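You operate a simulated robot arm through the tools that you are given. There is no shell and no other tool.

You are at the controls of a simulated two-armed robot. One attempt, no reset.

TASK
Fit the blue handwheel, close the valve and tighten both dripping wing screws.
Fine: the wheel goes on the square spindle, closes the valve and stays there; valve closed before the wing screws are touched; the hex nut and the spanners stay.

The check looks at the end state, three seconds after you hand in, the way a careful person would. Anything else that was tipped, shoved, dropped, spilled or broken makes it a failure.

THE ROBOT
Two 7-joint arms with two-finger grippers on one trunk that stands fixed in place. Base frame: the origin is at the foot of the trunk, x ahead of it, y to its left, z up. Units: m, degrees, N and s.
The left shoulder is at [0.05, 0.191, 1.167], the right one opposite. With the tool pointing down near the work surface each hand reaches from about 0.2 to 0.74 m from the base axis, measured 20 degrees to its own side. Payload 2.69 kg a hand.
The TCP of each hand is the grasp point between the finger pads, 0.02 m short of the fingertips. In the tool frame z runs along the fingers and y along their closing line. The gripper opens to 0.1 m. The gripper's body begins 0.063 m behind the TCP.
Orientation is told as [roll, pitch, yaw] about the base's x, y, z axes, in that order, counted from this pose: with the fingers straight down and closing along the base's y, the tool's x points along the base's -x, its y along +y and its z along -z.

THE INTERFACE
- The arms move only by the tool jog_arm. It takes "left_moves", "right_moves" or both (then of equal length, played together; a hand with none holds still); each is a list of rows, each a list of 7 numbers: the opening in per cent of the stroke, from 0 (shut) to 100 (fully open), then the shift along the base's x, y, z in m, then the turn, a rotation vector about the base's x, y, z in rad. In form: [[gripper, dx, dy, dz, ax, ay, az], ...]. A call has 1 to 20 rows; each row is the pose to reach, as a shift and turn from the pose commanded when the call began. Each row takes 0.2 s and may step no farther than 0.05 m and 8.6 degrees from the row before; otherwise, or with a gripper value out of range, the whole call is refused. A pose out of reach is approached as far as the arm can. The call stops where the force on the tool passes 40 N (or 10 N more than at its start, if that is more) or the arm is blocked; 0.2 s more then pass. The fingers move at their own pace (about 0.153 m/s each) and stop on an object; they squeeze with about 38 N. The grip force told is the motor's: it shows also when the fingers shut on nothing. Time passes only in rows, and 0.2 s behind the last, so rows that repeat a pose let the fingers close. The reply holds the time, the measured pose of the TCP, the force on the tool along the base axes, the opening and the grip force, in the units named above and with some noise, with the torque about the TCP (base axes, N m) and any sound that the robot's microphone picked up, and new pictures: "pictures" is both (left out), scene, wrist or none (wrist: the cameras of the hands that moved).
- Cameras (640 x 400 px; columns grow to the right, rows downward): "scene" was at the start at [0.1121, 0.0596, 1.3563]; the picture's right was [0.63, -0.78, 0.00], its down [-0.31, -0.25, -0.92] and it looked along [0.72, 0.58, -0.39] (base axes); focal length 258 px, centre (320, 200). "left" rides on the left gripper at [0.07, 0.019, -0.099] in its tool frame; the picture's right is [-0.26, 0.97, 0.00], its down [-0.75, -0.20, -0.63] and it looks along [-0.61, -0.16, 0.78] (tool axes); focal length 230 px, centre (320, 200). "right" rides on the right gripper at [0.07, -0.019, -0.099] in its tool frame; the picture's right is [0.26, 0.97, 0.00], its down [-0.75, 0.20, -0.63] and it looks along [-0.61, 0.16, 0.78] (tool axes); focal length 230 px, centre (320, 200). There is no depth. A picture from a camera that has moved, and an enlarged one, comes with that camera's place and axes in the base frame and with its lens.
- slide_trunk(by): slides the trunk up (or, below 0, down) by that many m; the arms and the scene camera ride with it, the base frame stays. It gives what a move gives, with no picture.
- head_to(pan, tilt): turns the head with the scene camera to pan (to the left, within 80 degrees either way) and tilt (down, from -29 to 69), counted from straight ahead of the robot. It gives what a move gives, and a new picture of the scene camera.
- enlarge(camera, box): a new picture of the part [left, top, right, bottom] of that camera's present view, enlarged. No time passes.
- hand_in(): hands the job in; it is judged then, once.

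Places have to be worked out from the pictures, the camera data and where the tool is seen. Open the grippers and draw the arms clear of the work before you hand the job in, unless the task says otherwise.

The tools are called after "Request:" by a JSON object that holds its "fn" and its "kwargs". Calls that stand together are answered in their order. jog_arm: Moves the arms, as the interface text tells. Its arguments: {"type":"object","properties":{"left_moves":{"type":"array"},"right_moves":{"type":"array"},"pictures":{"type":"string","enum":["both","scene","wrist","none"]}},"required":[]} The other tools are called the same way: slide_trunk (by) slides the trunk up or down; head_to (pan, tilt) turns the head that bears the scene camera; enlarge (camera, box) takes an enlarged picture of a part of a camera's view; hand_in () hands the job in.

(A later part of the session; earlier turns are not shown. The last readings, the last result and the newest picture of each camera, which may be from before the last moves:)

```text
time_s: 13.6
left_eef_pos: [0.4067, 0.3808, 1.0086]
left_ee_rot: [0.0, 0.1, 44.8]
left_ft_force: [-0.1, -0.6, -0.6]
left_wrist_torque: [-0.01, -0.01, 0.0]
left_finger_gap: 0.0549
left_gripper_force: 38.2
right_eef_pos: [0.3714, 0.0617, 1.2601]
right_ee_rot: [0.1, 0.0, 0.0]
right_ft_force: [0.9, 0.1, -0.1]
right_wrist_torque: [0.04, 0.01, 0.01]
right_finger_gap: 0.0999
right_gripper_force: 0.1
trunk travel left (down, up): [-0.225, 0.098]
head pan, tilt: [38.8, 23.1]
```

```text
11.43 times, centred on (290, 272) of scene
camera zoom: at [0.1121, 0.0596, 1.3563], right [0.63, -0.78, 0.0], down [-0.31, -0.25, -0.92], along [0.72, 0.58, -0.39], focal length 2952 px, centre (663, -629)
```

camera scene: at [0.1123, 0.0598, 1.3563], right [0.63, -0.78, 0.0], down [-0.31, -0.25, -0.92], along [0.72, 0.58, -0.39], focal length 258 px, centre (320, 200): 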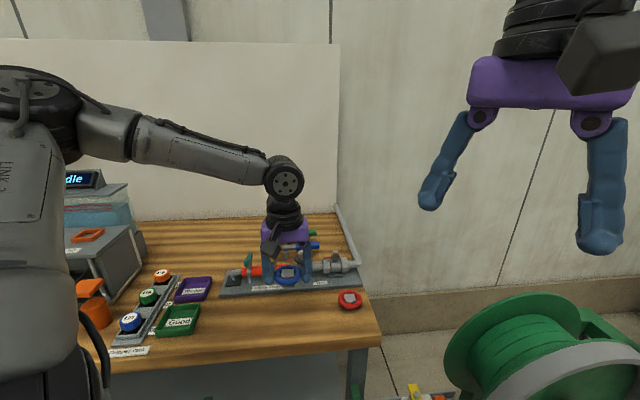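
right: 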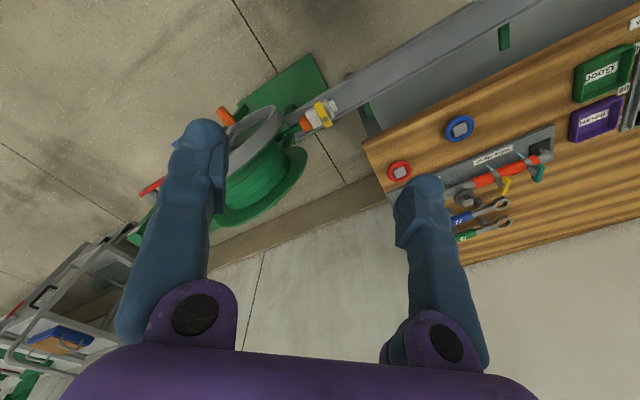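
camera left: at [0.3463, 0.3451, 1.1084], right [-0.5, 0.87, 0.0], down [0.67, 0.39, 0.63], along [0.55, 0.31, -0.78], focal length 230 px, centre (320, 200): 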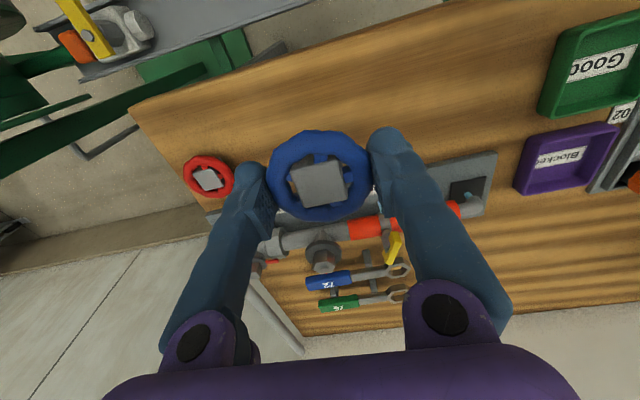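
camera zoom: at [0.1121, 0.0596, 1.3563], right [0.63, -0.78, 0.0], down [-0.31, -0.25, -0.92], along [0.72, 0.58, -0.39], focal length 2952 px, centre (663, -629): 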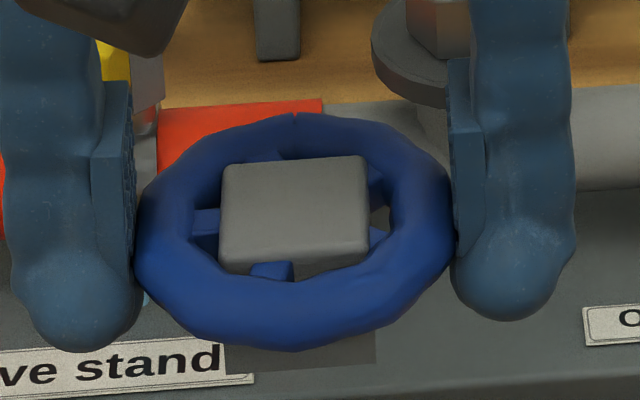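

The hub sits level, centred within 2 mm of the TCP, with its faces at about 44°. I take a much tighter zoom of the spindle to fix its angle.

Request:
{"fn": "enlarge", "kwargs": {"camera": "scene", "box": [329, 250, 349, 264]}}

Request:
{"fn": "enlarge", "kwargs": {"camera": "left", "box": [240, 240, 290, 280]}}

```text
16.00 times, centred on (339, 257) of scene
camera zoom: at [0.1121, 0.0596, 1.3563], right [0.63, -0.78, 0.0], down [-0.31, -0.25, -0.92], along [0.72, 0.58, -0.39], focal length 4133 px, centre (16, -712)
```

zoom: 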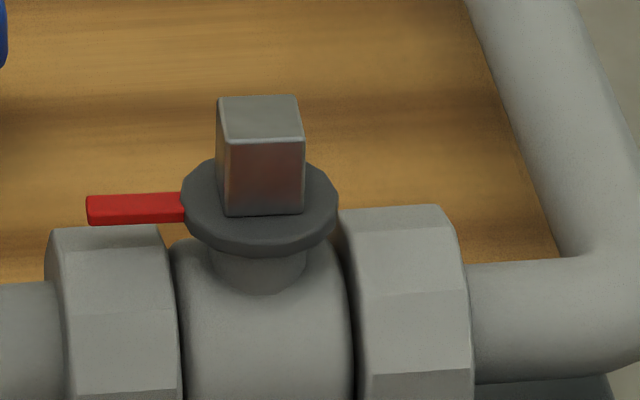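

```text
10.00 times, centred on (265, 260) of left
camera zoom: at [0.3463, 0.3449, 1.1081], right [-0.5, 0.87, 0.0], down [0.67, 0.39, 0.63], along [0.55, 0.31, -0.78], focal length 2301 px, centre (870, -400)
```

zoom: 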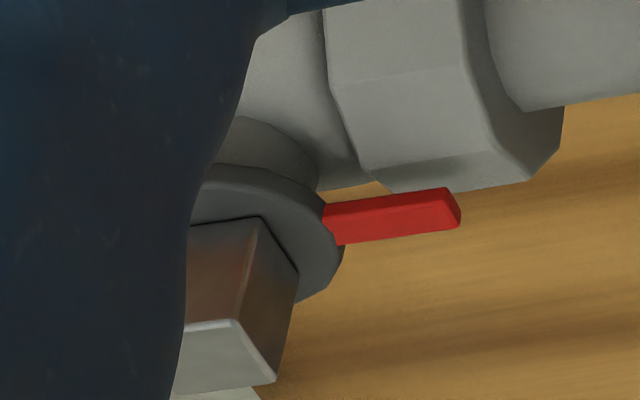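

The spindle is 13.4 mm square with faces at about 41.8°, standing 15 mm above its disc. I carry the wheel to above the spindle, turning it by −3° to match.

Request:
{"fn": "jog_arm", "kwargs": {"left_moves": [[0, 0.03, 0.003, 0.003, 0, 0, -0.01], [0, 0.07, 0.006, 0.005, 0, 0, -0.02], [0, 0.11, 0.01, 0.005, 0, 0, -0.03], [0, 0.15, 0.014, 0.005, 0, 0, -0.04], [0, 0.18, 0.016, 0.005, 0, 0, -0.052], [0, 0.196, 0.018, 0.005, 0, 0, -0.052], [0, 0.196, 0.018, 0.0, 0, 0, -0.052], [0, 0.196, 0.018, 0.0, 0, 0, -0.052]]}}

Request:
{"fn": "enlarge", "kwargs": {"camera": "scene", "box": [315, 230, 365, 270]}}

Request:
{"fn": "enlarge", "kwargs": {"camera": "left", "box": [240, 110, 400, 230]}}

```text
time_s: 15.4
left_eef_pos: [0.6055, 0.3999, 1.0114]
left_ee_rot: [0.0, 0.1, 41.8]
left_ft_force: [-0.3, 1.1, -0.5]
left_wrist_torque: [-0.01, 0.02, -0.03]
left_finger_gap: 0.0548
left_gripper_force: 38.4
right_eef_pos: [0.3704, 0.0612, 1.2612]
right_ee_rot: [0.1, 0.0, 0.1]
right_ft_force: [1.0, -0.4, -0.2]
right_wrist_torque: [0.03, 0.0, -0.02]
right_finger_gap: 0.1001
right_gripper_force: 0.1
trunk travel left (down, up): [-0.225, 0.098]
head pan, tilt: [38.8, 23.1]
camera scene: at [0.1122, 0.0596, 1.3563], right [0.63, -0.78, 0.0], down [-0.31, -0.25, -0.92], along [0.72, 0.58, -0.39], focal length 258 px, centre (320, 200)
camera left: at [0.5423, 0.3668, 1.1106], right [-0.45, 0.89, 0.0], down [0.69, 0.35, 0.63], along [0.56, 0.29, -0.78], focal length 230 px, centre (320, 200)
```

scene: 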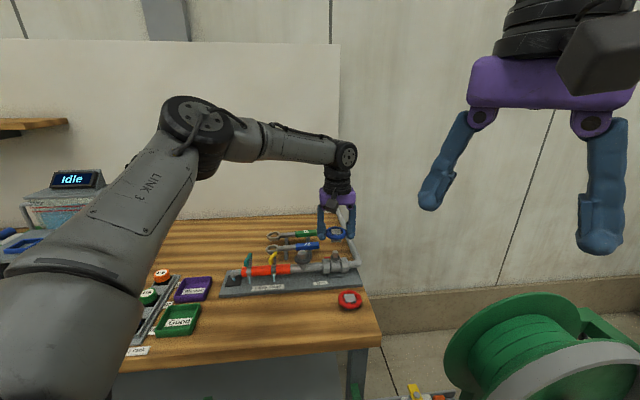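
left: 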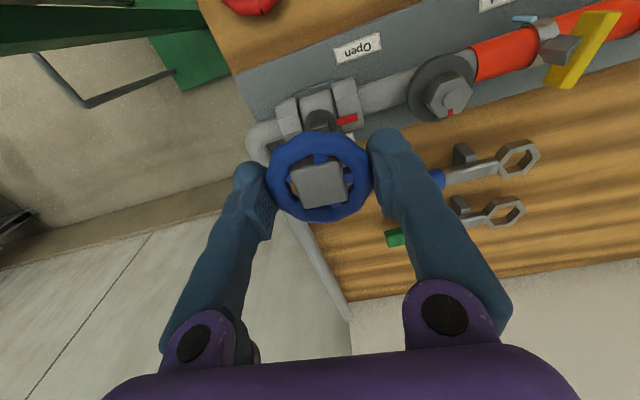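

```text
10.00 times, centred on (340, 250) of scene
camera zoom: at [0.1122, 0.0596, 1.3563], right [0.63, -0.78, 0.0], down [-0.31, -0.25, -0.92], along [0.72, 0.58, -0.39], focal length 2583 px, centre (120, -300)
```

zoom: 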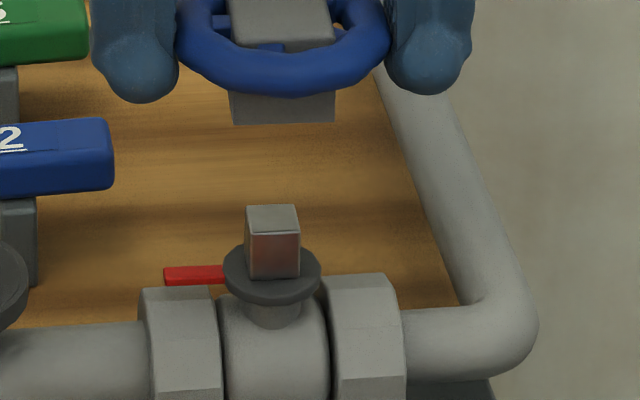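

```text
3.33 times, centred on (320, 170) of left
camera zoom: at [0.5423, 0.3668, 1.1106], right [-0.45, 0.89, 0.0], down [0.69, 0.35, 0.63], along [0.56, 0.29, -0.78], focal length 767 px, centre (320, 300)
```

zoom: 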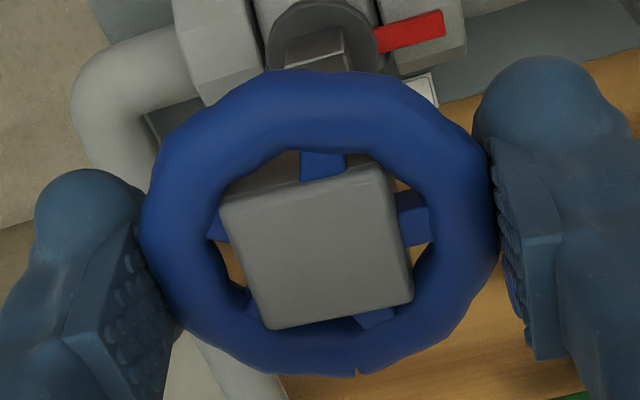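

The wheel hovers over the spindle, seemingly about 2 mm too far right. I take finer zooms of both for an exact lateral offset.

Request:
{"fn": "enlarge", "kwargs": {"camera": "scene", "box": [325, 228, 357, 248]}}

Request:
{"fn": "enlarge", "kwargs": {"camera": "scene", "box": [325, 244, 357, 264]}}

Request:
{"fn": "enlarge", "kwargs": {"camera": "left", "box": [290, 100, 350, 137]}}

Request:
{"fn": "enlarge", "kwargs": {"camera": "left", "box": [280, 150, 360, 210]}}

```text
16.00 times, centred on (341, 238) of scene
camera zoom: at [0.1122, 0.0596, 1.3563], right [0.63, -0.78, 0.0], down [-0.31, -0.25, -0.92], along [0.72, 0.58, -0.39], focal length 4133 px, centre (-16, -408)
```

zoom: 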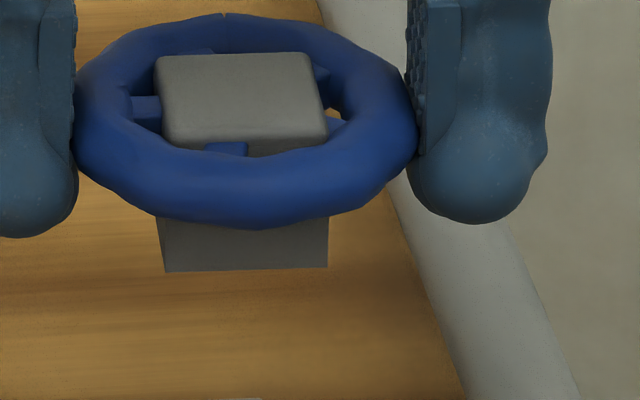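

```text
16.00 times, centred on (341, 254) of scene
camera zoom: at [0.1122, 0.0596, 1.3563], right [0.63, -0.78, 0.0], down [-0.31, -0.25, -0.92], along [0.72, 0.58, -0.39], focal length 4133 px, centre (-16, -664)
```

zoom: 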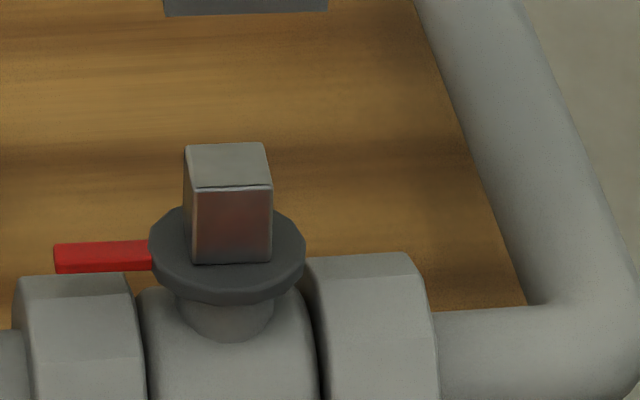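

```text
10.67 times, centred on (320, 118) of left
camera zoom: at [0.5423, 0.3668, 1.1106], right [-0.45, 0.89, 0.0], down [0.69, 0.35, 0.63], along [0.56, 0.29, -0.78], focal length 2454 px, centre (320, 1069)
```

zoom: 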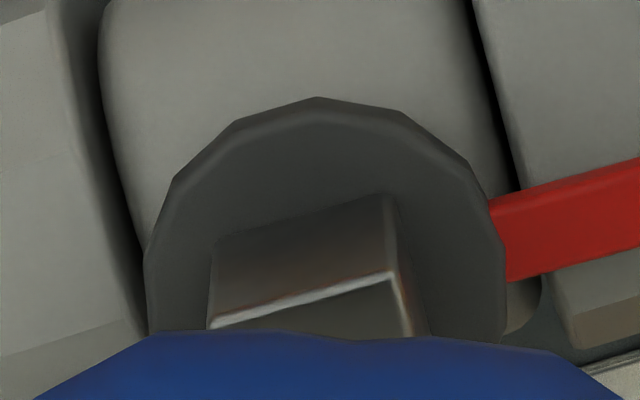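

```text
6.67 times, centred on (320, 180) of left
camera zoom: at [0.5423, 0.3668, 1.1106], right [-0.45, 0.89, 0.0], down [0.69, 0.35, 0.63], along [0.56, 0.29, -0.78], focal length 1534 px, centre (320, 333)
```

zoom: 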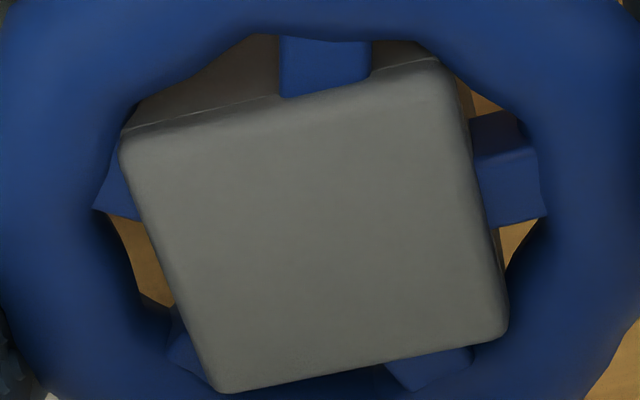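

Both cameras agree that the hub is over the spindle within about 1 mm and the yaw matches within about 1°. The hub bottom is at z≈0.985. I shift 1 mm and descend to just above the spindle top.

Request:
{"fn": "jog_arm", "kwargs": {"left_moves": [[0, -0.0008, 0.0004, -0.01, 0, 0, 0], [0, -0.0008, 0.0004, -0.02, 0, 0, 0], [0, -0.0008, 0.0004, -0.028, 0, 0, 0], [0, -0.0008, 0.0004, -0.032, 0, 0, 0], [0, -0.0008, 0.0004, -0.032, 0, 0, 0]]}}

Request:
{"fn": "enlarge", "kwargs": {"camera": "scene", "box": [325, 240, 357, 260]}}

Request:
{"fn": "enlarge", "kwargs": {"camera": "left", "box": [280, 130, 360, 190]}}

```text
time_s: 16.6
left_eef_pos: [0.6052, 0.4007, 0.9787]
left_ee_rot: [-0.1, 0.0, 41.8]
left_ft_force: [-0.9, 0.5, -0.5]
left_wrist_torque: [-0.02, 0.02, 0.01]
left_finger_gap: 0.0549
left_gripper_force: 37.8
right_eef_pos: [0.3714, 0.0617, 1.2597]
right_ee_rot: [0.1, 0.0, 0.0]
right_ft_force: [1.4, -0.6, -0.5]
right_wrist_torque: [0.01, -0.03, -0.01]
right_finger_gap: 0.1
right_gripper_force: 0.0
trunk travel left (down, up): [-0.225, 0.098]
head pan, tilt: [38.8, 23.1]
camera scene: at [0.1121, 0.0596, 1.3563], right [0.63, -0.78, 0.0], down [-0.31, -0.25, -0.92], along [0.72, 0.58, -0.39], focal length 258 px, centre (320, 200)
camera left: at [0.5418, 0.3682, 1.0776], right [-0.45, 0.89, 0.0], down [0.69, 0.35, 0.63], along [0.56, 0.29, -0.78], focal length 230 px, centre (320, 200)
```

scene: 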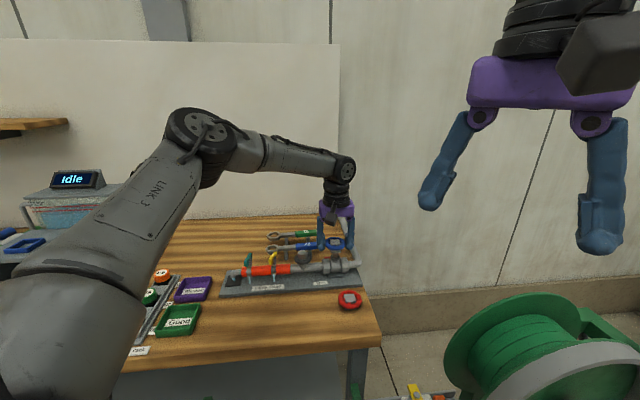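
left: 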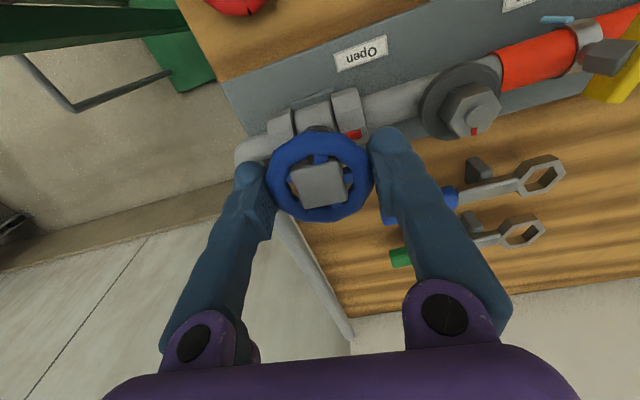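

```text
16.00 times, centred on (341, 250) of scene
camera zoom: at [0.1121, 0.0596, 1.3563], right [0.63, -0.78, 0.0], down [-0.31, -0.25, -0.92], along [0.72, 0.58, -0.39], focal length 4133 px, centre (-16, -600)
```

zoom: 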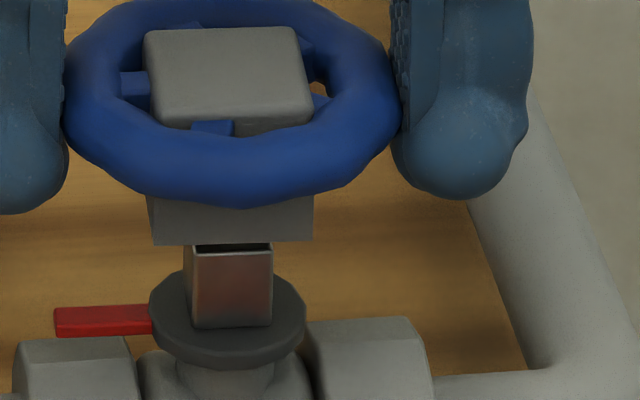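

```text
6.67 times, centred on (320, 160) of left
camera zoom: at [0.5418, 0.3682, 1.0776], right [-0.45, 0.89, 0.0], down [0.69, 0.35, 0.63], along [0.56, 0.29, -0.78], focal length 1534 px, centre (320, 467)
```

zoom: 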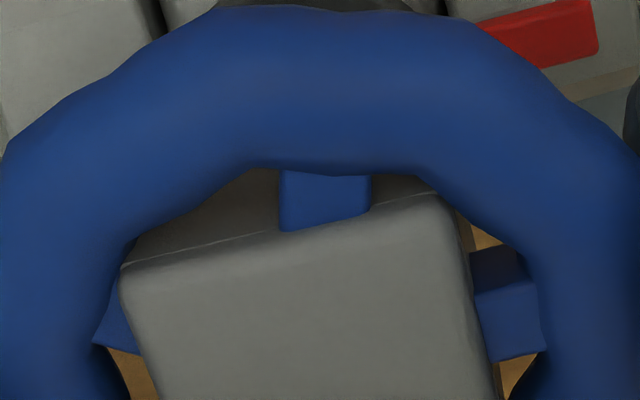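

The hub is about 6 mm above the spindle top and aligned within about 0.6 mm. I lower it in 2 mm steps and watch the force.

Request:
{"fn": "jog_arm", "kwargs": {"left_moves": [[0, 0.0003, 0, -0.002, 0, 0, 0], [0, 0.0003, 0, -0.004, 0, 0, 0], [0, 0.0003, 0, -0.006, 0, 0, 0], [0, 0.0003, 0, -0.008, 0, 0, 0], [0, 0.0003, 0, -0.01, 0, 0, 0], [0, 0.0003, 0, -0.012, 0, 0, 0]], "pictures": "none"}}

Request:
{"fn": "enlarge", "kwargs": {"camera": "scene", "box": [325, 240, 357, 260]}}

Request:
{"fn": "enlarge", "kwargs": {"camera": "left", "box": [240, 110, 400, 230]}}

```text
time_s: 18.0
left_eef_pos: [0.6039, 0.4003, 0.9681]
left_ee_rot: [0.0, 0.0, 41.9]
left_ft_force: [0.5, -0.5, -0.3]
left_wrist_torque: [0.0, 0.02, 0.02]
left_finger_gap: 0.0547
left_gripper_force: 38.2
right_eef_pos: [0.3716, 0.0615, 1.2605]
right_ee_rot: [0.1, 0.0, -0.1]
right_ft_force: [0.3, 0.0, -0.2]
right_wrist_torque: [0.01, 0.03, 0.01]
right_finger_gap: 0.1003
right_gripper_force: 0.0
trunk travel left (down, up): [-0.225, 0.098]
head pan, tilt: [38.8, 23.1]
```

```text
16.00 times, centred on (341, 250) of scene
camera zoom: at [0.1122, 0.0596, 1.3563], right [0.63, -0.78, 0.0], down [-0.31, -0.25, -0.92], along [0.72, 0.58, -0.39], focal length 4133 px, centre (-16, -600)
```

zoom: 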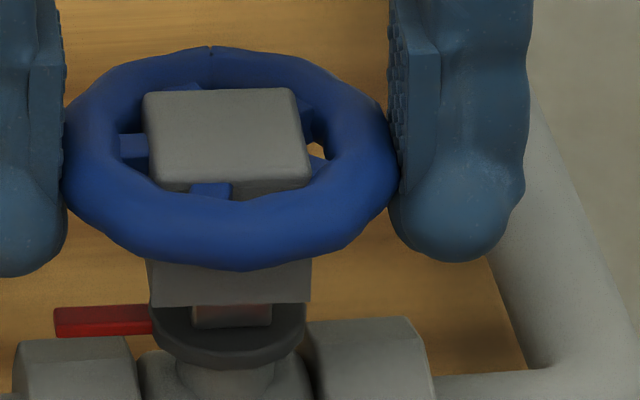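

```text
3.33 times, centred on (320, 170) of left
camera zoom: at [0.5409, 0.3676, 1.0659], right [-0.45, 0.89, 0.0], down [0.69, 0.35, 0.63], along [0.56, 0.29, -0.78], focal length 767 px, centre (320, 300)
```

zoom: 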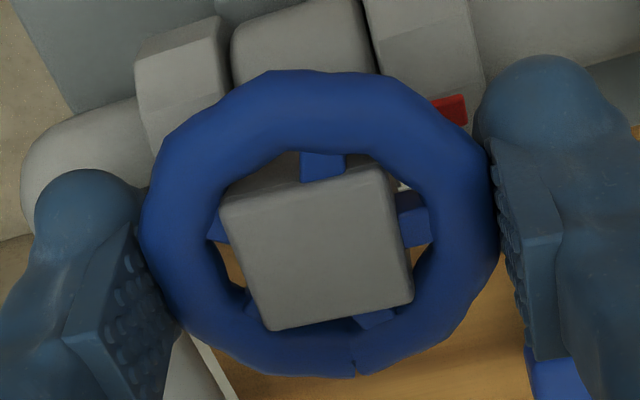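

No force, and the hub already covers the upper part of the spindle, so the socket has engaged. I keep lowering about 9 mm until it seats.

Request:
{"fn": "jog_arm", "kwargs": {"left_moves": [[0, 0, 0, -0.002, 0, 0, 0], [0, 0, 0, -0.004, 0, 0, 0], [0, 0, 0, -0.006, 0, 0, 0], [0, 0, 0, -0.007, 0, 0, 0], [0, 0, 0, -0.008, 0, 0, 0], [0, 0, 0, -0.009, 0, 0, 0], [0, 0, 0, -0.01, 0, 0, 0]], "pictures": "none"}}

Request:
{"fn": "enlarge", "kwargs": {"camera": "scene", "box": [325, 240, 357, 260]}}

Request:
{"fn": "enlarge", "kwargs": {"camera": "left", "box": [240, 110, 400, 230]}}

```text
time_s: 19.6
left_eef_pos: [0.6048, 0.4013, 0.9581]
left_ee_rot: [0.0, 0.0, 41.9]
left_ft_force: [-0.2, 0.2, -0.1]
left_wrist_torque: [0.01, -0.01, -0.02]
left_finger_gap: 0.0549
left_gripper_force: 38.1
right_eef_pos: [0.3711, 0.0607, 1.2624]
right_ee_rot: [0.1, 0.0, 0.0]
right_ft_force: [0.2, -0.1, -0.5]
right_wrist_torque: [0.0, 0.01, -0.01]
right_finger_gap: 0.1
right_gripper_force: 0.0
trunk travel left (down, up): [-0.225, 0.098]
head pan, tilt: [38.8, 23.1]
```

```text
16.00 times, centred on (341, 250) of scene
camera zoom: at [0.1121, 0.0595, 1.3563], right [0.63, -0.78, 0.0], down [-0.31, -0.25, -0.92], along [0.72, 0.58, -0.39], focal length 4133 px, centre (-16, -600)
```

zoom: 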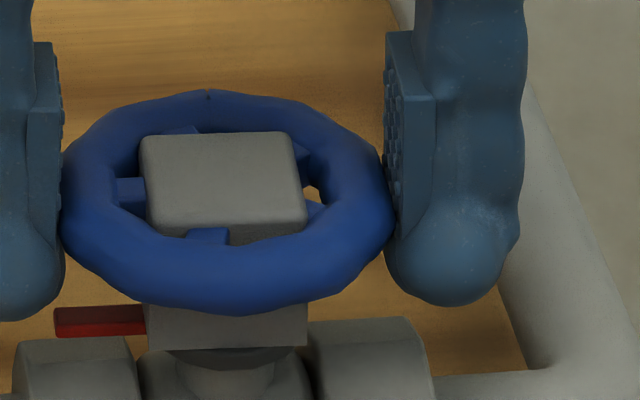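

```text
3.33 times, centred on (320, 170) of left
camera zoom: at [0.5415, 0.3684, 1.0564], right [-0.45, 0.89, 0.0], down [0.69, 0.35, 0.63], along [0.56, 0.29, -0.78], focal length 767 px, centre (320, 300)
```

zoom: 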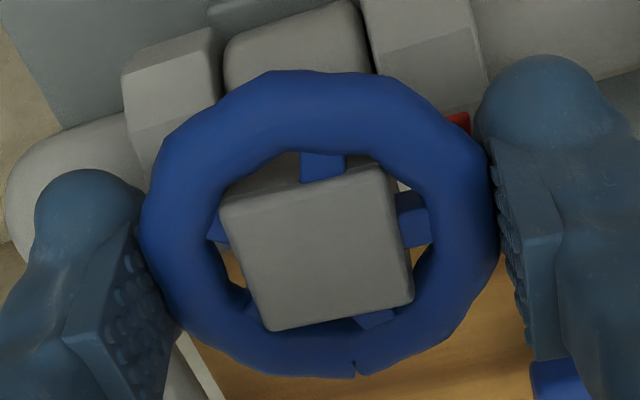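

It is almost seated with still no force. I go on in 1 mm steps until contact.

Request:
{"fn": "jog_arm", "kwargs": {"left_moves": [[0, 0, 0, -0.001, 0, 0, 0], [0, 0, 0, -0.002, 0, 0, 0], [0, 0, 0, -0.003, 0, 0, 0]], "pictures": "none"}}

Request:
{"fn": "enlarge", "kwargs": {"camera": "scene", "box": [325, 240, 357, 260]}}

```text
time_s: 20.4
left_eef_pos: [0.6047, 0.4005, 0.957]
left_ee_rot: [-0.2, -0.3, 42.1]
left_ft_force: [-3.5, 3.6, 16.7]
left_wrist_torque: [0.12, 0.27, 0.0]
left_finger_gap: 0.0546
left_gripper_force: 38.2
right_eef_pos: [0.3688, 0.0608, 1.261]
right_ee_rot: [0.1, -0.1, 0.0]
right_ft_force: [0.4, -0.3, 1.0]
right_wrist_torque: [-0.01, 0.02, 0.03]
right_finger_gap: 0.1
right_gripper_force: 0.1
trunk travel left (down, up): [-0.225, 0.098]
head pan, tilt: [38.8, 23.1]
```

```text
16.00 times, centred on (341, 250) of scene
camera zoom: at [0.11, 0.0589, 1.3568], right [0.63, -0.78, 0.0], down [-0.3, -0.24, -0.92], along [0.72, 0.58, -0.39], focal length 4133 px, centre (-16, -600)
```

zoom: 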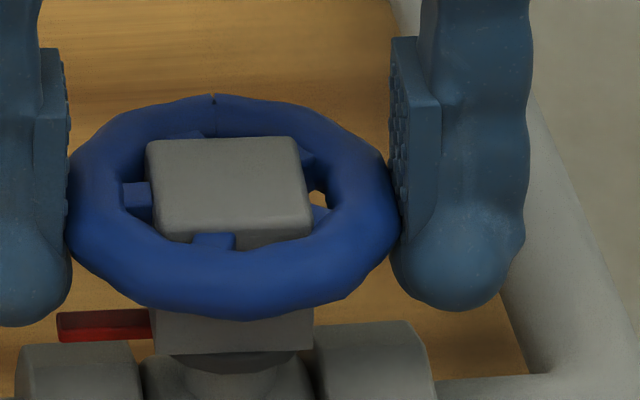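

Contact at 16.7 N shows the hub seated on the disc. I relieve the pressure by 1 mm and begin turning clockwise (seen from above) toward "Closed", first 20°.

Request:
{"fn": "jog_arm", "kwargs": {"left_moves": [[0, 0, 0, 0.0015, 0, 0, 0], [0, 0, 0, 0.0015, 0, 0, -0.06], [0, 0, 0, 0.0015, 0, 0, -0.12], [0, 0, 0, 0.0015, 0, 0, -0.18], [0, 0, 0, 0.0015, 0, 0, -0.24], [0, 0, 0, 0.0015, 0, 0, -0.3], [0, 0, 0, 0.0015, 0, 0, -0.36]]}}

Request:
{"fn": "enlarge", "kwargs": {"camera": "scene", "box": [315, 240, 363, 270]}}

Request:
{"fn": "enlarge", "kwargs": {"camera": "left", "box": [240, 110, 400, 230]}}

```text
time_s: 22.0
left_eef_pos: [0.6031, 0.3987, 0.9567]
left_ee_rot: [0.0, -0.1, 21.2]
left_ft_force: [1.4, -2.7, 11.5]
left_wrist_torque: [-0.09, -0.03, 0.0]
left_finger_gap: 0.0547
left_gripper_force: 37.8
right_eef_pos: [0.3707, 0.0602, 1.2616]
right_ee_rot: [0.2, -0.2, 0.0]
right_ft_force: [-0.8, 0.4, -0.4]
right_wrist_torque: [0.05, 0.02, -0.03]
right_finger_gap: 0.1004
right_gripper_force: 0.0
trunk travel left (down, up): [-0.225, 0.098]
head pan, tilt: [38.8, 23.1]
camera scene: at [0.111, 0.0584, 1.3565], right [0.63, -0.78, 0.0], down [-0.3, -0.24, -0.92], along [0.72, 0.58, -0.39], focal length 258 px, centre (320, 200)
camera left: at [0.5331, 0.3915, 1.0559], right [-0.11, 0.99, 0.0], down [0.77, 0.08, 0.63], along [0.63, 0.07, -0.78], focal length 230 px, centre (320, 200)
```

scene: 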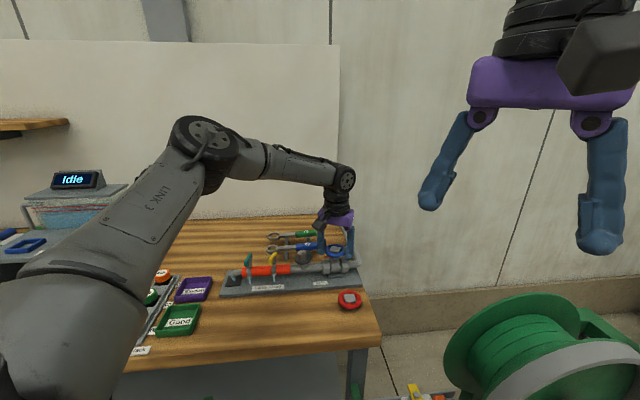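
left: 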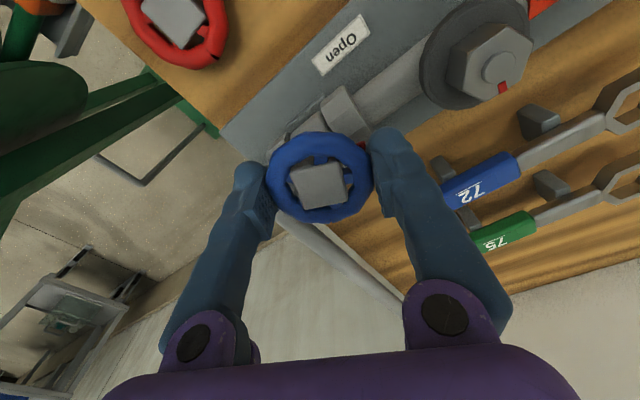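

```text
13.33 times, centred on (339, 255) of scene
camera zoom: at [0.111, 0.0584, 1.3565], right [0.63, -0.78, 0.0], down [-0.3, -0.24, -0.92], along [0.72, 0.58, -0.39], focal length 3444 px, centre (67, -533)
```

zoom: 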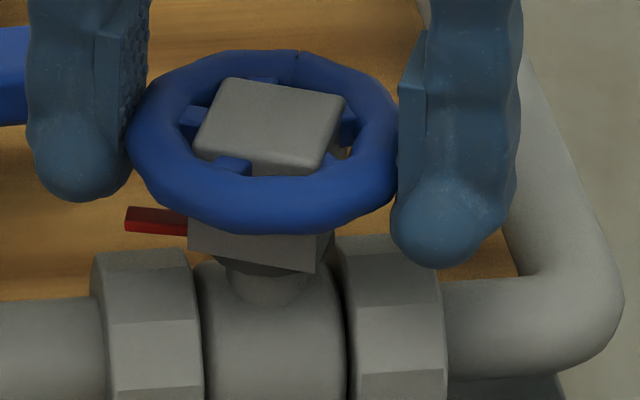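

```text
3.33 times, centred on (320, 170) of left
camera zoom: at [0.5331, 0.3915, 1.0559], right [-0.11, 0.99, 0.0], down [0.77, 0.08, 0.63], along [0.63, 0.07, -0.78], focal length 767 px, centre (320, 300)
```

zoom: 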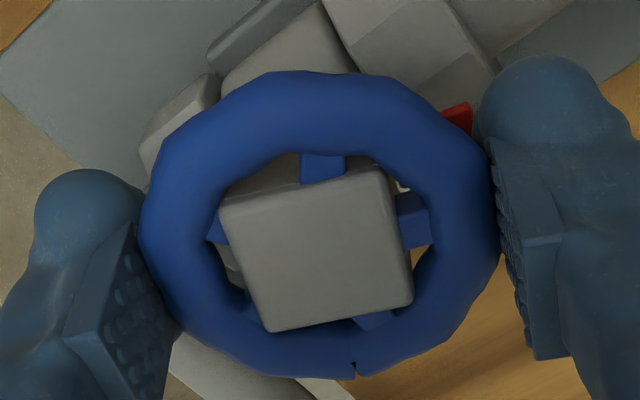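

The pointer turned together with the wheel, with little torque. I carry on clockwise another 40°.

Request:
{"fn": "jog_arm", "kwargs": {"left_moves": [[0, 0, 0, 0.0005, 0, 0, -0.08], [0, 0, 0, 0.001, 0, 0, -0.16], [0, 0, 0, 0.001, 0, 0, -0.24], [0, 0, 0, 0.001, 0, 0, -0.32], [0, 0, 0, 0.001, 0, 0, -0.4], [0, 0, 0, 0.001, 0, 0, -0.48], [0, 0, 0, 0.001, 0, 0, -0.56], [0, 0, 0, 0.001, 0, 0, -0.64], [0, 0, 0, 0.001, 0, 0, -0.7]]}}

Request:
{"fn": "enlarge", "kwargs": {"camera": "scene", "box": [315, 240, 363, 270]}}

Request:
{"fn": "enlarge", "kwargs": {"camera": "left", "box": [240, 110, 400, 230]}}

```text
time_s: 24.0
left_eef_pos: [0.6051, 0.3997, 0.9577]
left_ee_rot: [-0.1, 0.1, -18.9]
left_ft_force: [-4.6, -6.1, 0.3]
left_wrist_torque: [-0.11, 0.07, 0.05]
left_finger_gap: 0.0545
left_gripper_force: 38.2
right_eef_pos: [0.3703, 0.0614, 1.2623]
right_ee_rot: [0.1, 0.0, 0.0]
right_ft_force: [0.6, 0.2, -0.2]
right_wrist_torque: [-0.04, 0.01, 0.02]
right_finger_gap: 0.0999
right_gripper_force: 0.0
trunk travel left (down, up): [-0.225, 0.098]
head pan, tilt: [38.8, 23.1]
camera scene: at [0.1115, 0.0589, 1.3564], right [0.63, -0.78, 0.0], down [-0.3, -0.24, -0.92], along [0.72, 0.58, -0.39], focal length 258 px, centre (320, 200)
camera left: at [0.5457, 0.4401, 1.056], right [0.56, 0.83, 0.0], down [0.65, -0.43, 0.63], along [0.52, -0.35, -0.78], focal length 230 px, centre (320, 200)
```

scene: 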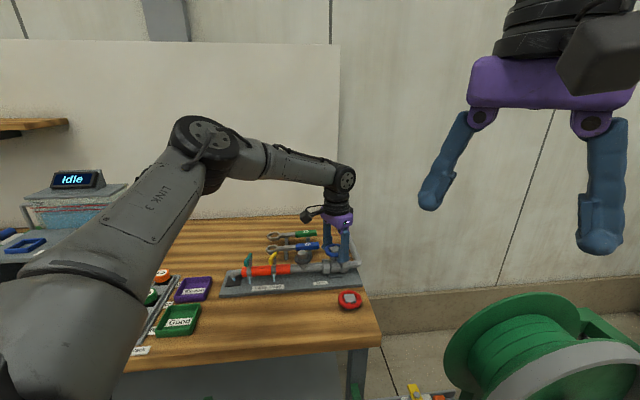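
left: 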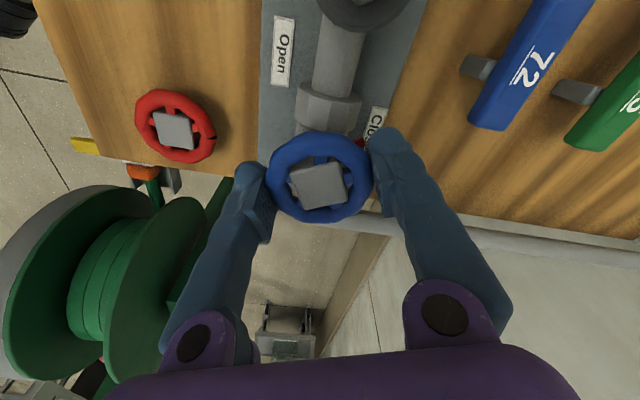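

```text
13.33 times, centred on (339, 255) of scene
camera zoom: at [0.1115, 0.0589, 1.3564], right [0.63, -0.78, 0.0], down [-0.3, -0.24, -0.92], along [0.72, 0.58, -0.39], focal length 3444 px, centre (67, -533)
```

zoom: 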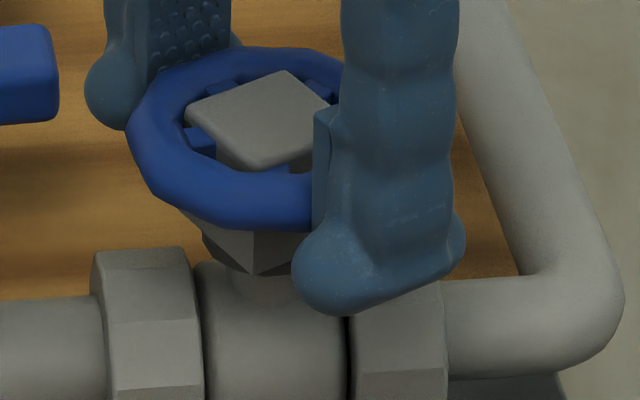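

```text
3.33 times, centred on (320, 170) of left
camera zoom: at [0.5457, 0.4401, 1.056], right [0.56, 0.83, 0.0], down [0.65, -0.43, 0.63], along [0.52, -0.35, -0.78], focal length 767 px, centre (320, 300)
```

zoom: 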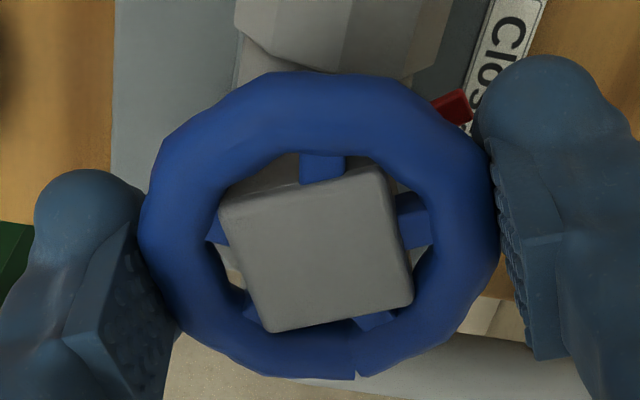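

The wheel has turned 61° and the torque is still low, with the pointer nearing "Closed". I go on toward 90° in small steps and look for the stop.

Request:
{"fn": "jog_arm", "kwargs": {"left_moves": [[0, 0, 0, 0, 0, 0, -0.06], [0, 0, 0, 0, 0, 0, -0.12], [0, 0, 0, 0, 0, 0, -0.18], [0, 0, 0, 0, 0, 0, -0.24], [0, 0, 0, 0, 0, 0, -0.3], [0, 0, 0, 0, 0, 0, -0.36], [0, 0, 0, 0, 0, 0, -0.42], [0, 0, 0, 0, 0, 0, -0.48]]}}

Request:
{"fn": "enlarge", "kwargs": {"camera": "left", "box": [240, 110, 400, 230]}}

Request:
{"fn": "enlarge", "kwargs": {"camera": "scene", "box": [230, 240, 310, 300]}}

```text
time_s: 25.8
left_eef_pos: [0.6044, 0.4002, 0.9561]
left_ee_rot: [0.0, 0.0, -46.4]
left_ft_force: [-4.7, -6.0, -1.4]
left_wrist_torque: [-0.1, 0.11, 0.01]
left_finger_gap: 0.0546
left_gripper_force: 37.9
right_eef_pos: [0.3699, 0.0607, 1.2611]
right_ee_rot: [0.0, 0.0, 0.0]
right_ft_force: [0.6, 0.3, -1.2]
right_wrist_torque: [0.0, 0.02, -0.01]
right_finger_gap: 0.0999
right_gripper_force: 0.0
trunk travel left (down, up): [-0.225, 0.098]
head pan, tilt: [38.8, 23.1]
camera scene: at [0.1117, 0.059, 1.3564], right [0.63, -0.78, 0.0], down [-0.3, -0.24, -0.92], along [0.72, 0.58, -0.39], focal length 258 px, centre (320, 200)
camera left: at [0.571, 0.4638, 1.0562], right [0.88, 0.48, 0.0], down [0.37, -0.68, 0.63], along [0.3, -0.55, -0.78], focal length 230 px, centre (320, 200)
```

scene: 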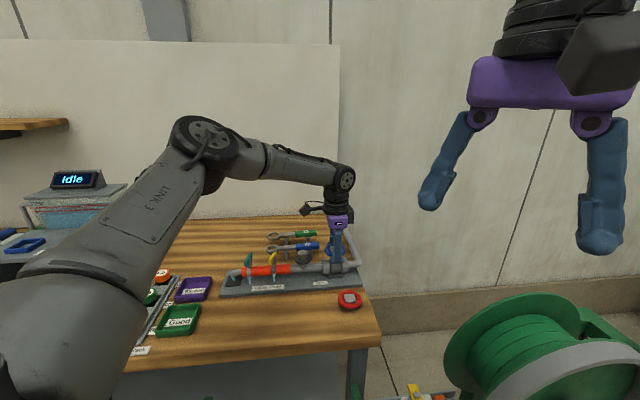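
left: 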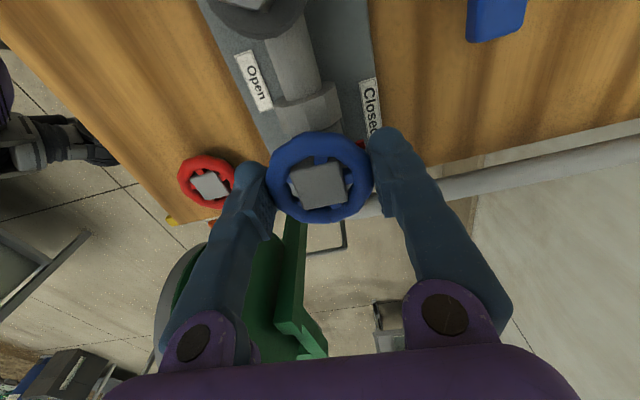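

```text
3.33 times, centred on (320, 170) of left
camera zoom: at [0.571, 0.4638, 1.0562], right [0.88, 0.48, 0.0], down [0.37, -0.68, 0.63], along [0.3, -0.55, -0.78], focal length 767 px, centre (320, 300)
```

zoom: 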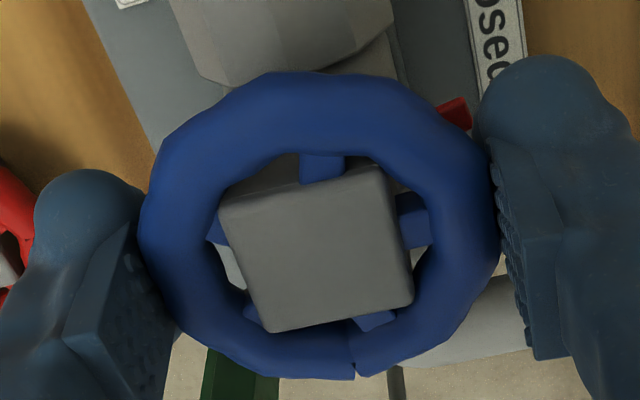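

```text
6.67 times, centred on (270, 270) of scene
camera zoom: at [0.1117, 0.059, 1.3564], right [0.63, -0.78, 0.0], down [-0.3, -0.24, -0.92], along [0.72, 0.58, -0.39], focal length 1722 px, centre (653, -267)
```

zoom: 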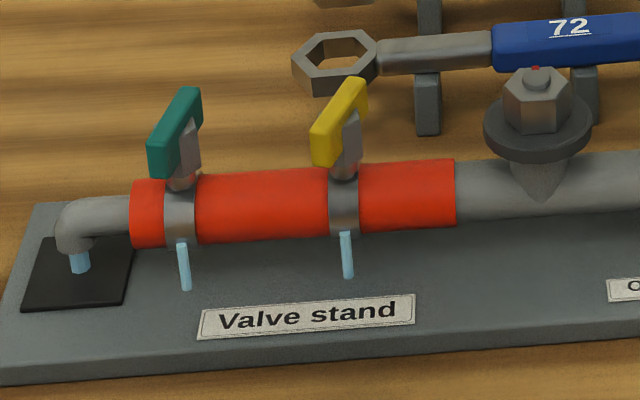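

The pointer has turned 88° and points along the "Closed" label's bearing of about 44°, but the streams still show. I turn a few more degrees gently to feel for the end stop.

Request:
{"fn": "jog_arm", "kwargs": {"left_moves": [[0, 0, 0, 0, 0, 0, -0.02], [0, 0, 0, 0, 0, 0, -0.04], [0, 0, 0, 0, 0, 0, -0.06], [0, 0, 0, 0, 0, 0, -0.08], [0, 0, 0, 0, 0, 0, -0.08]], "pictures": "none"}}

Request:
{"fn": "enlarge", "kwargs": {"camera": "left", "box": [240, 110, 400, 230]}}

Request:
{"fn": "enlarge", "kwargs": {"camera": "scene", "box": [230, 240, 310, 300]}}

```text
time_s: 27.0
left_eef_pos: [0.6051, 0.4012, 0.9569]
left_ee_rot: [0.0, 0.0, -50.9]
left_ft_force: [-2.0, -4.9, 0.8]
left_wrist_torque: [-0.11, 0.08, 0.02]
left_finger_gap: 0.0548
left_gripper_force: 37.8
right_eef_pos: [0.3706, 0.0608, 1.2617]
right_ee_rot: [0.1, 0.0, 0.1]
right_ft_force: [-1.4, 0.6, 0.0]
right_wrist_torque: [-0.01, 0.05, -0.01]
right_finger_gap: 0.1001
right_gripper_force: 0.0
trunk travel left (down, up): [-0.225, 0.098]
head pan, tilt: [38.8, 23.1]
```

```text
3.33 times, centred on (320, 170) of left
camera zoom: at [0.5761, 0.4664, 1.0561], right [0.91, 0.41, 0.0], down [0.32, -0.71, 0.63], along [0.26, -0.57, -0.78], focal length 767 px, centre (320, 300)
```

zoom: 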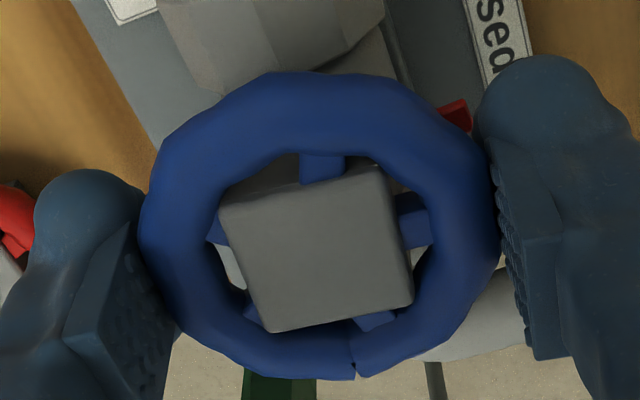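

```text
6.67 times, centred on (270, 270) of scene
camera zoom: at [0.1117, 0.059, 1.3564], right [0.63, -0.78, 0.0], down [-0.3, -0.24, -0.92], along [0.72, 0.58, -0.39], focal length 1722 px, centre (653, -267)
```

zoom: 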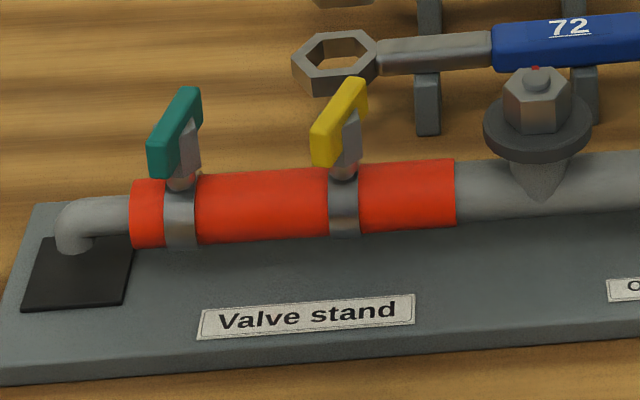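

The streams have stopped, so the valve is shut. I turn a few degrees further to find a firm stop so that there is margin.

Request:
{"fn": "jog_arm", "kwargs": {"left_moves": [[0, 0, 0, 0, 0, 0, -0.02], [0, 0, 0, 0, 0, 0, -0.04], [0, 0, 0, 0, 0, 0, -0.06], [0, 0, 0, 0, 0, 0, -0.06]], "pictures": "none"}}

Request:
{"fn": "enlarge", "kwargs": {"camera": "left", "box": [240, 110, 400, 230]}}

Request:
{"fn": "enlarge", "kwargs": {"camera": "scene", "box": [230, 240, 310, 300]}}

```text
time_s: 28.0
left_eef_pos: [0.6056, 0.4, 0.9572]
left_ee_rot: [0.0, 0.0, -54.3]
left_ft_force: [-1.4, -3.7, -1.4]
left_wrist_torque: [-0.06, 0.04, -0.02]
left_finger_gap: 0.0549
left_gripper_force: 38.6
right_eef_pos: [0.3707, 0.062, 1.2612]
right_ee_rot: [0.1, 0.1, 0.1]
right_ft_force: [-0.5, -0.3, 1.0]
right_wrist_torque: [0.0, 0.0, 0.04]
right_finger_gap: 0.0999
right_gripper_force: 0.0
trunk travel left (down, up): [-0.225, 0.098]
head pan, tilt: [38.8, 23.1]
```

```text
3.33 times, centred on (320, 170) of left
camera zoom: at [0.5803, 0.4679, 1.056], right [0.94, 0.35, 0.0], down [0.28, -0.73, 0.63], along [0.22, -0.59, -0.78], focal length 767 px, centre (320, 300)
```

zoom: 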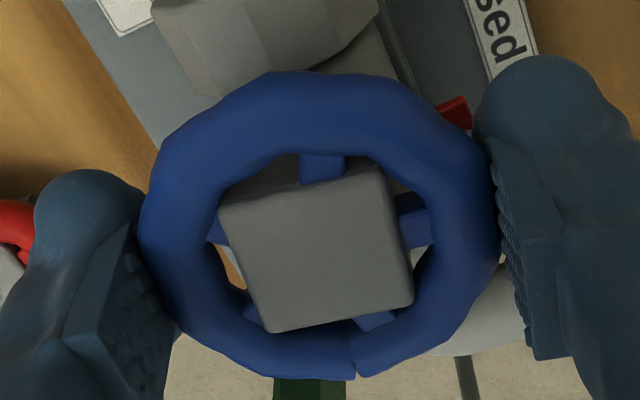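

```text
6.67 times, centred on (270, 270) of scene
camera zoom: at [0.1119, 0.0592, 1.3563], right [0.63, -0.78, 0.0], down [-0.31, -0.24, -0.92], along [0.72, 0.58, -0.39], focal length 1722 px, centre (653, -267)
```

zoom: 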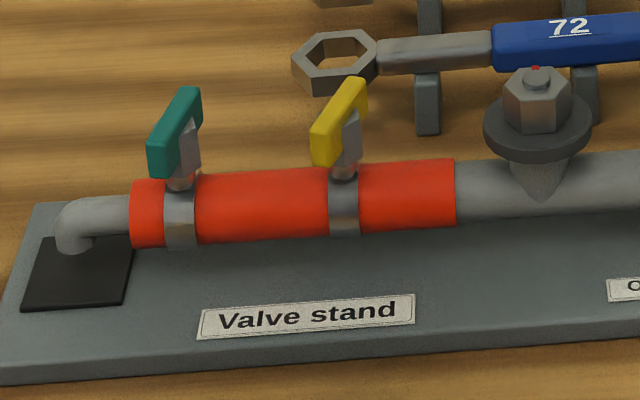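

The valve has turned about 96° and is dry, with no firm stop felt, which is margin enough. I open the fingers and rise clear, then check that the wheel stays.

Request:
{"fn": "jog_arm", "kwargs": {"left_moves": [[60, 0, 0, 0, 0, 0, 0], [75, 0, 0, 0, 0, 0, 0], [80, 0, 0, 0, 0, 0, 0], [80, 0, 0, 0.01, 0, 0, 0], [80, 0, 0, 0.03, 0, 0, 0], [80, 0, 0, 0.06, 0, 0, 0], [80, 0, 0, 0.1, 0, 0, 0], [80, 0, 0, 0.12, 0, 0, 0]]}}

Request:
{"fn": "enlarge", "kwargs": {"camera": "scene", "box": [315, 240, 363, 270]}}

Request:
{"fn": "enlarge", "kwargs": {"camera": "left", "box": [240, 60, 400, 180]}}

Request:
{"fn": "enlarge", "kwargs": {"camera": "scene", "box": [230, 240, 310, 300]}}

```text
time_s: 29.8
left_eef_pos: [0.6075, 0.3996, 1.0777]
left_ee_rot: [0.0, 0.0, -54.3]
left_ft_force: [-0.4, 0.1, -0.3]
left_wrist_torque: [0.03, -0.01, 0.01]
left_finger_gap: 0.0798
left_gripper_force: 0.0
right_eef_pos: [0.3705, 0.0617, 1.2606]
right_ee_rot: [0.1, 0.0, 0.0]
right_ft_force: [0.1, 0.3, -0.5]
right_wrist_torque: [0.0, 0.03, -0.02]
right_finger_gap: 0.1002
right_gripper_force: 0.1
trunk travel left (down, up): [-0.225, 0.098]
head pan, tilt: [38.8, 23.1]
camera scene: at [0.1121, 0.0595, 1.3563], right [0.63, -0.78, 0.0], down [-0.31, -0.25, -0.92], along [0.72, 0.58, -0.39], focal length 258 px, centre (320, 200)
camera left: at [0.5824, 0.467, 1.1765], right [0.94, 0.35, 0.0], down [0.28, -0.73, 0.63], along [0.22, -0.59, -0.78], focal length 230 px, centre (320, 200)
```

scene: 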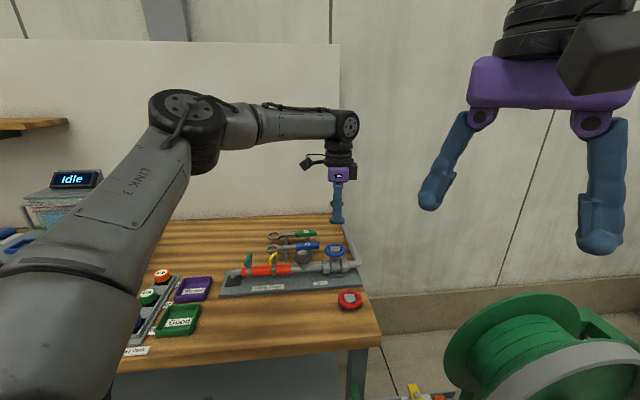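
left: 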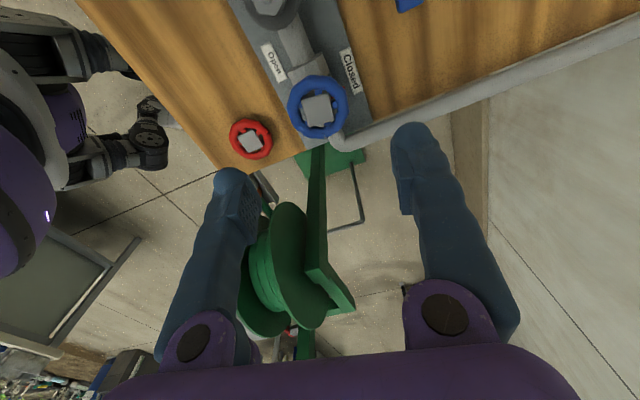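

```text
13.33 times, centred on (339, 255) of scene
camera zoom: at [0.1121, 0.0595, 1.3563], right [0.63, -0.78, 0.0], down [-0.31, -0.25, -0.92], along [0.72, 0.58, -0.39], focal length 3444 px, centre (67, -533)
```

zoom: 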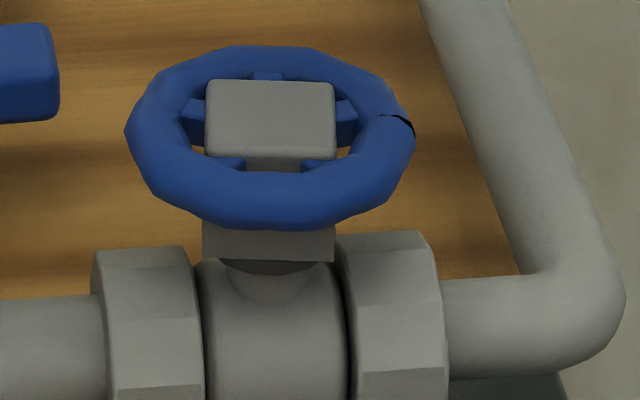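

```text
3.33 times, centred on (320, 120) of left
camera zoom: at [0.5824, 0.467, 1.1765], right [0.94, 0.35, 0.0], down [0.28, -0.73, 0.63], along [0.22, -0.59, -0.78], focal length 767 px, centre (320, 467)
```

zoom: 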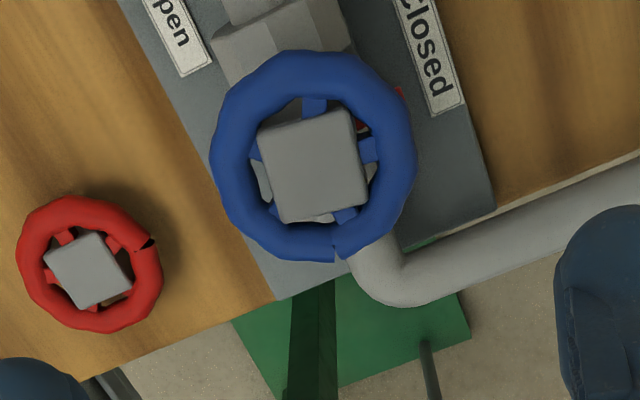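

```text
6.67 times, centred on (270, 270) of scene
camera zoom: at [0.1121, 0.0595, 1.3563], right [0.63, -0.78, 0.0], down [-0.31, -0.25, -0.92], along [0.72, 0.58, -0.39], focal length 1722 px, centre (653, -267)
```

zoom: 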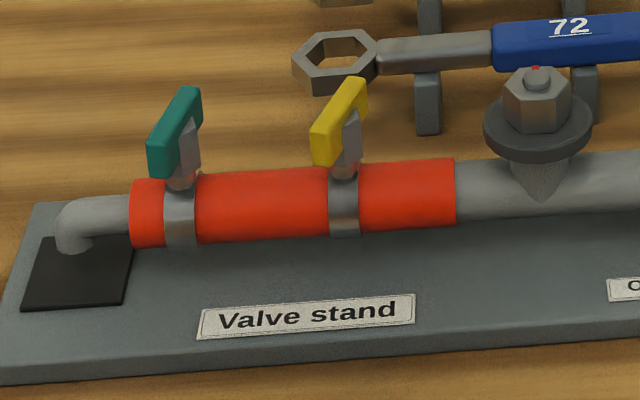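

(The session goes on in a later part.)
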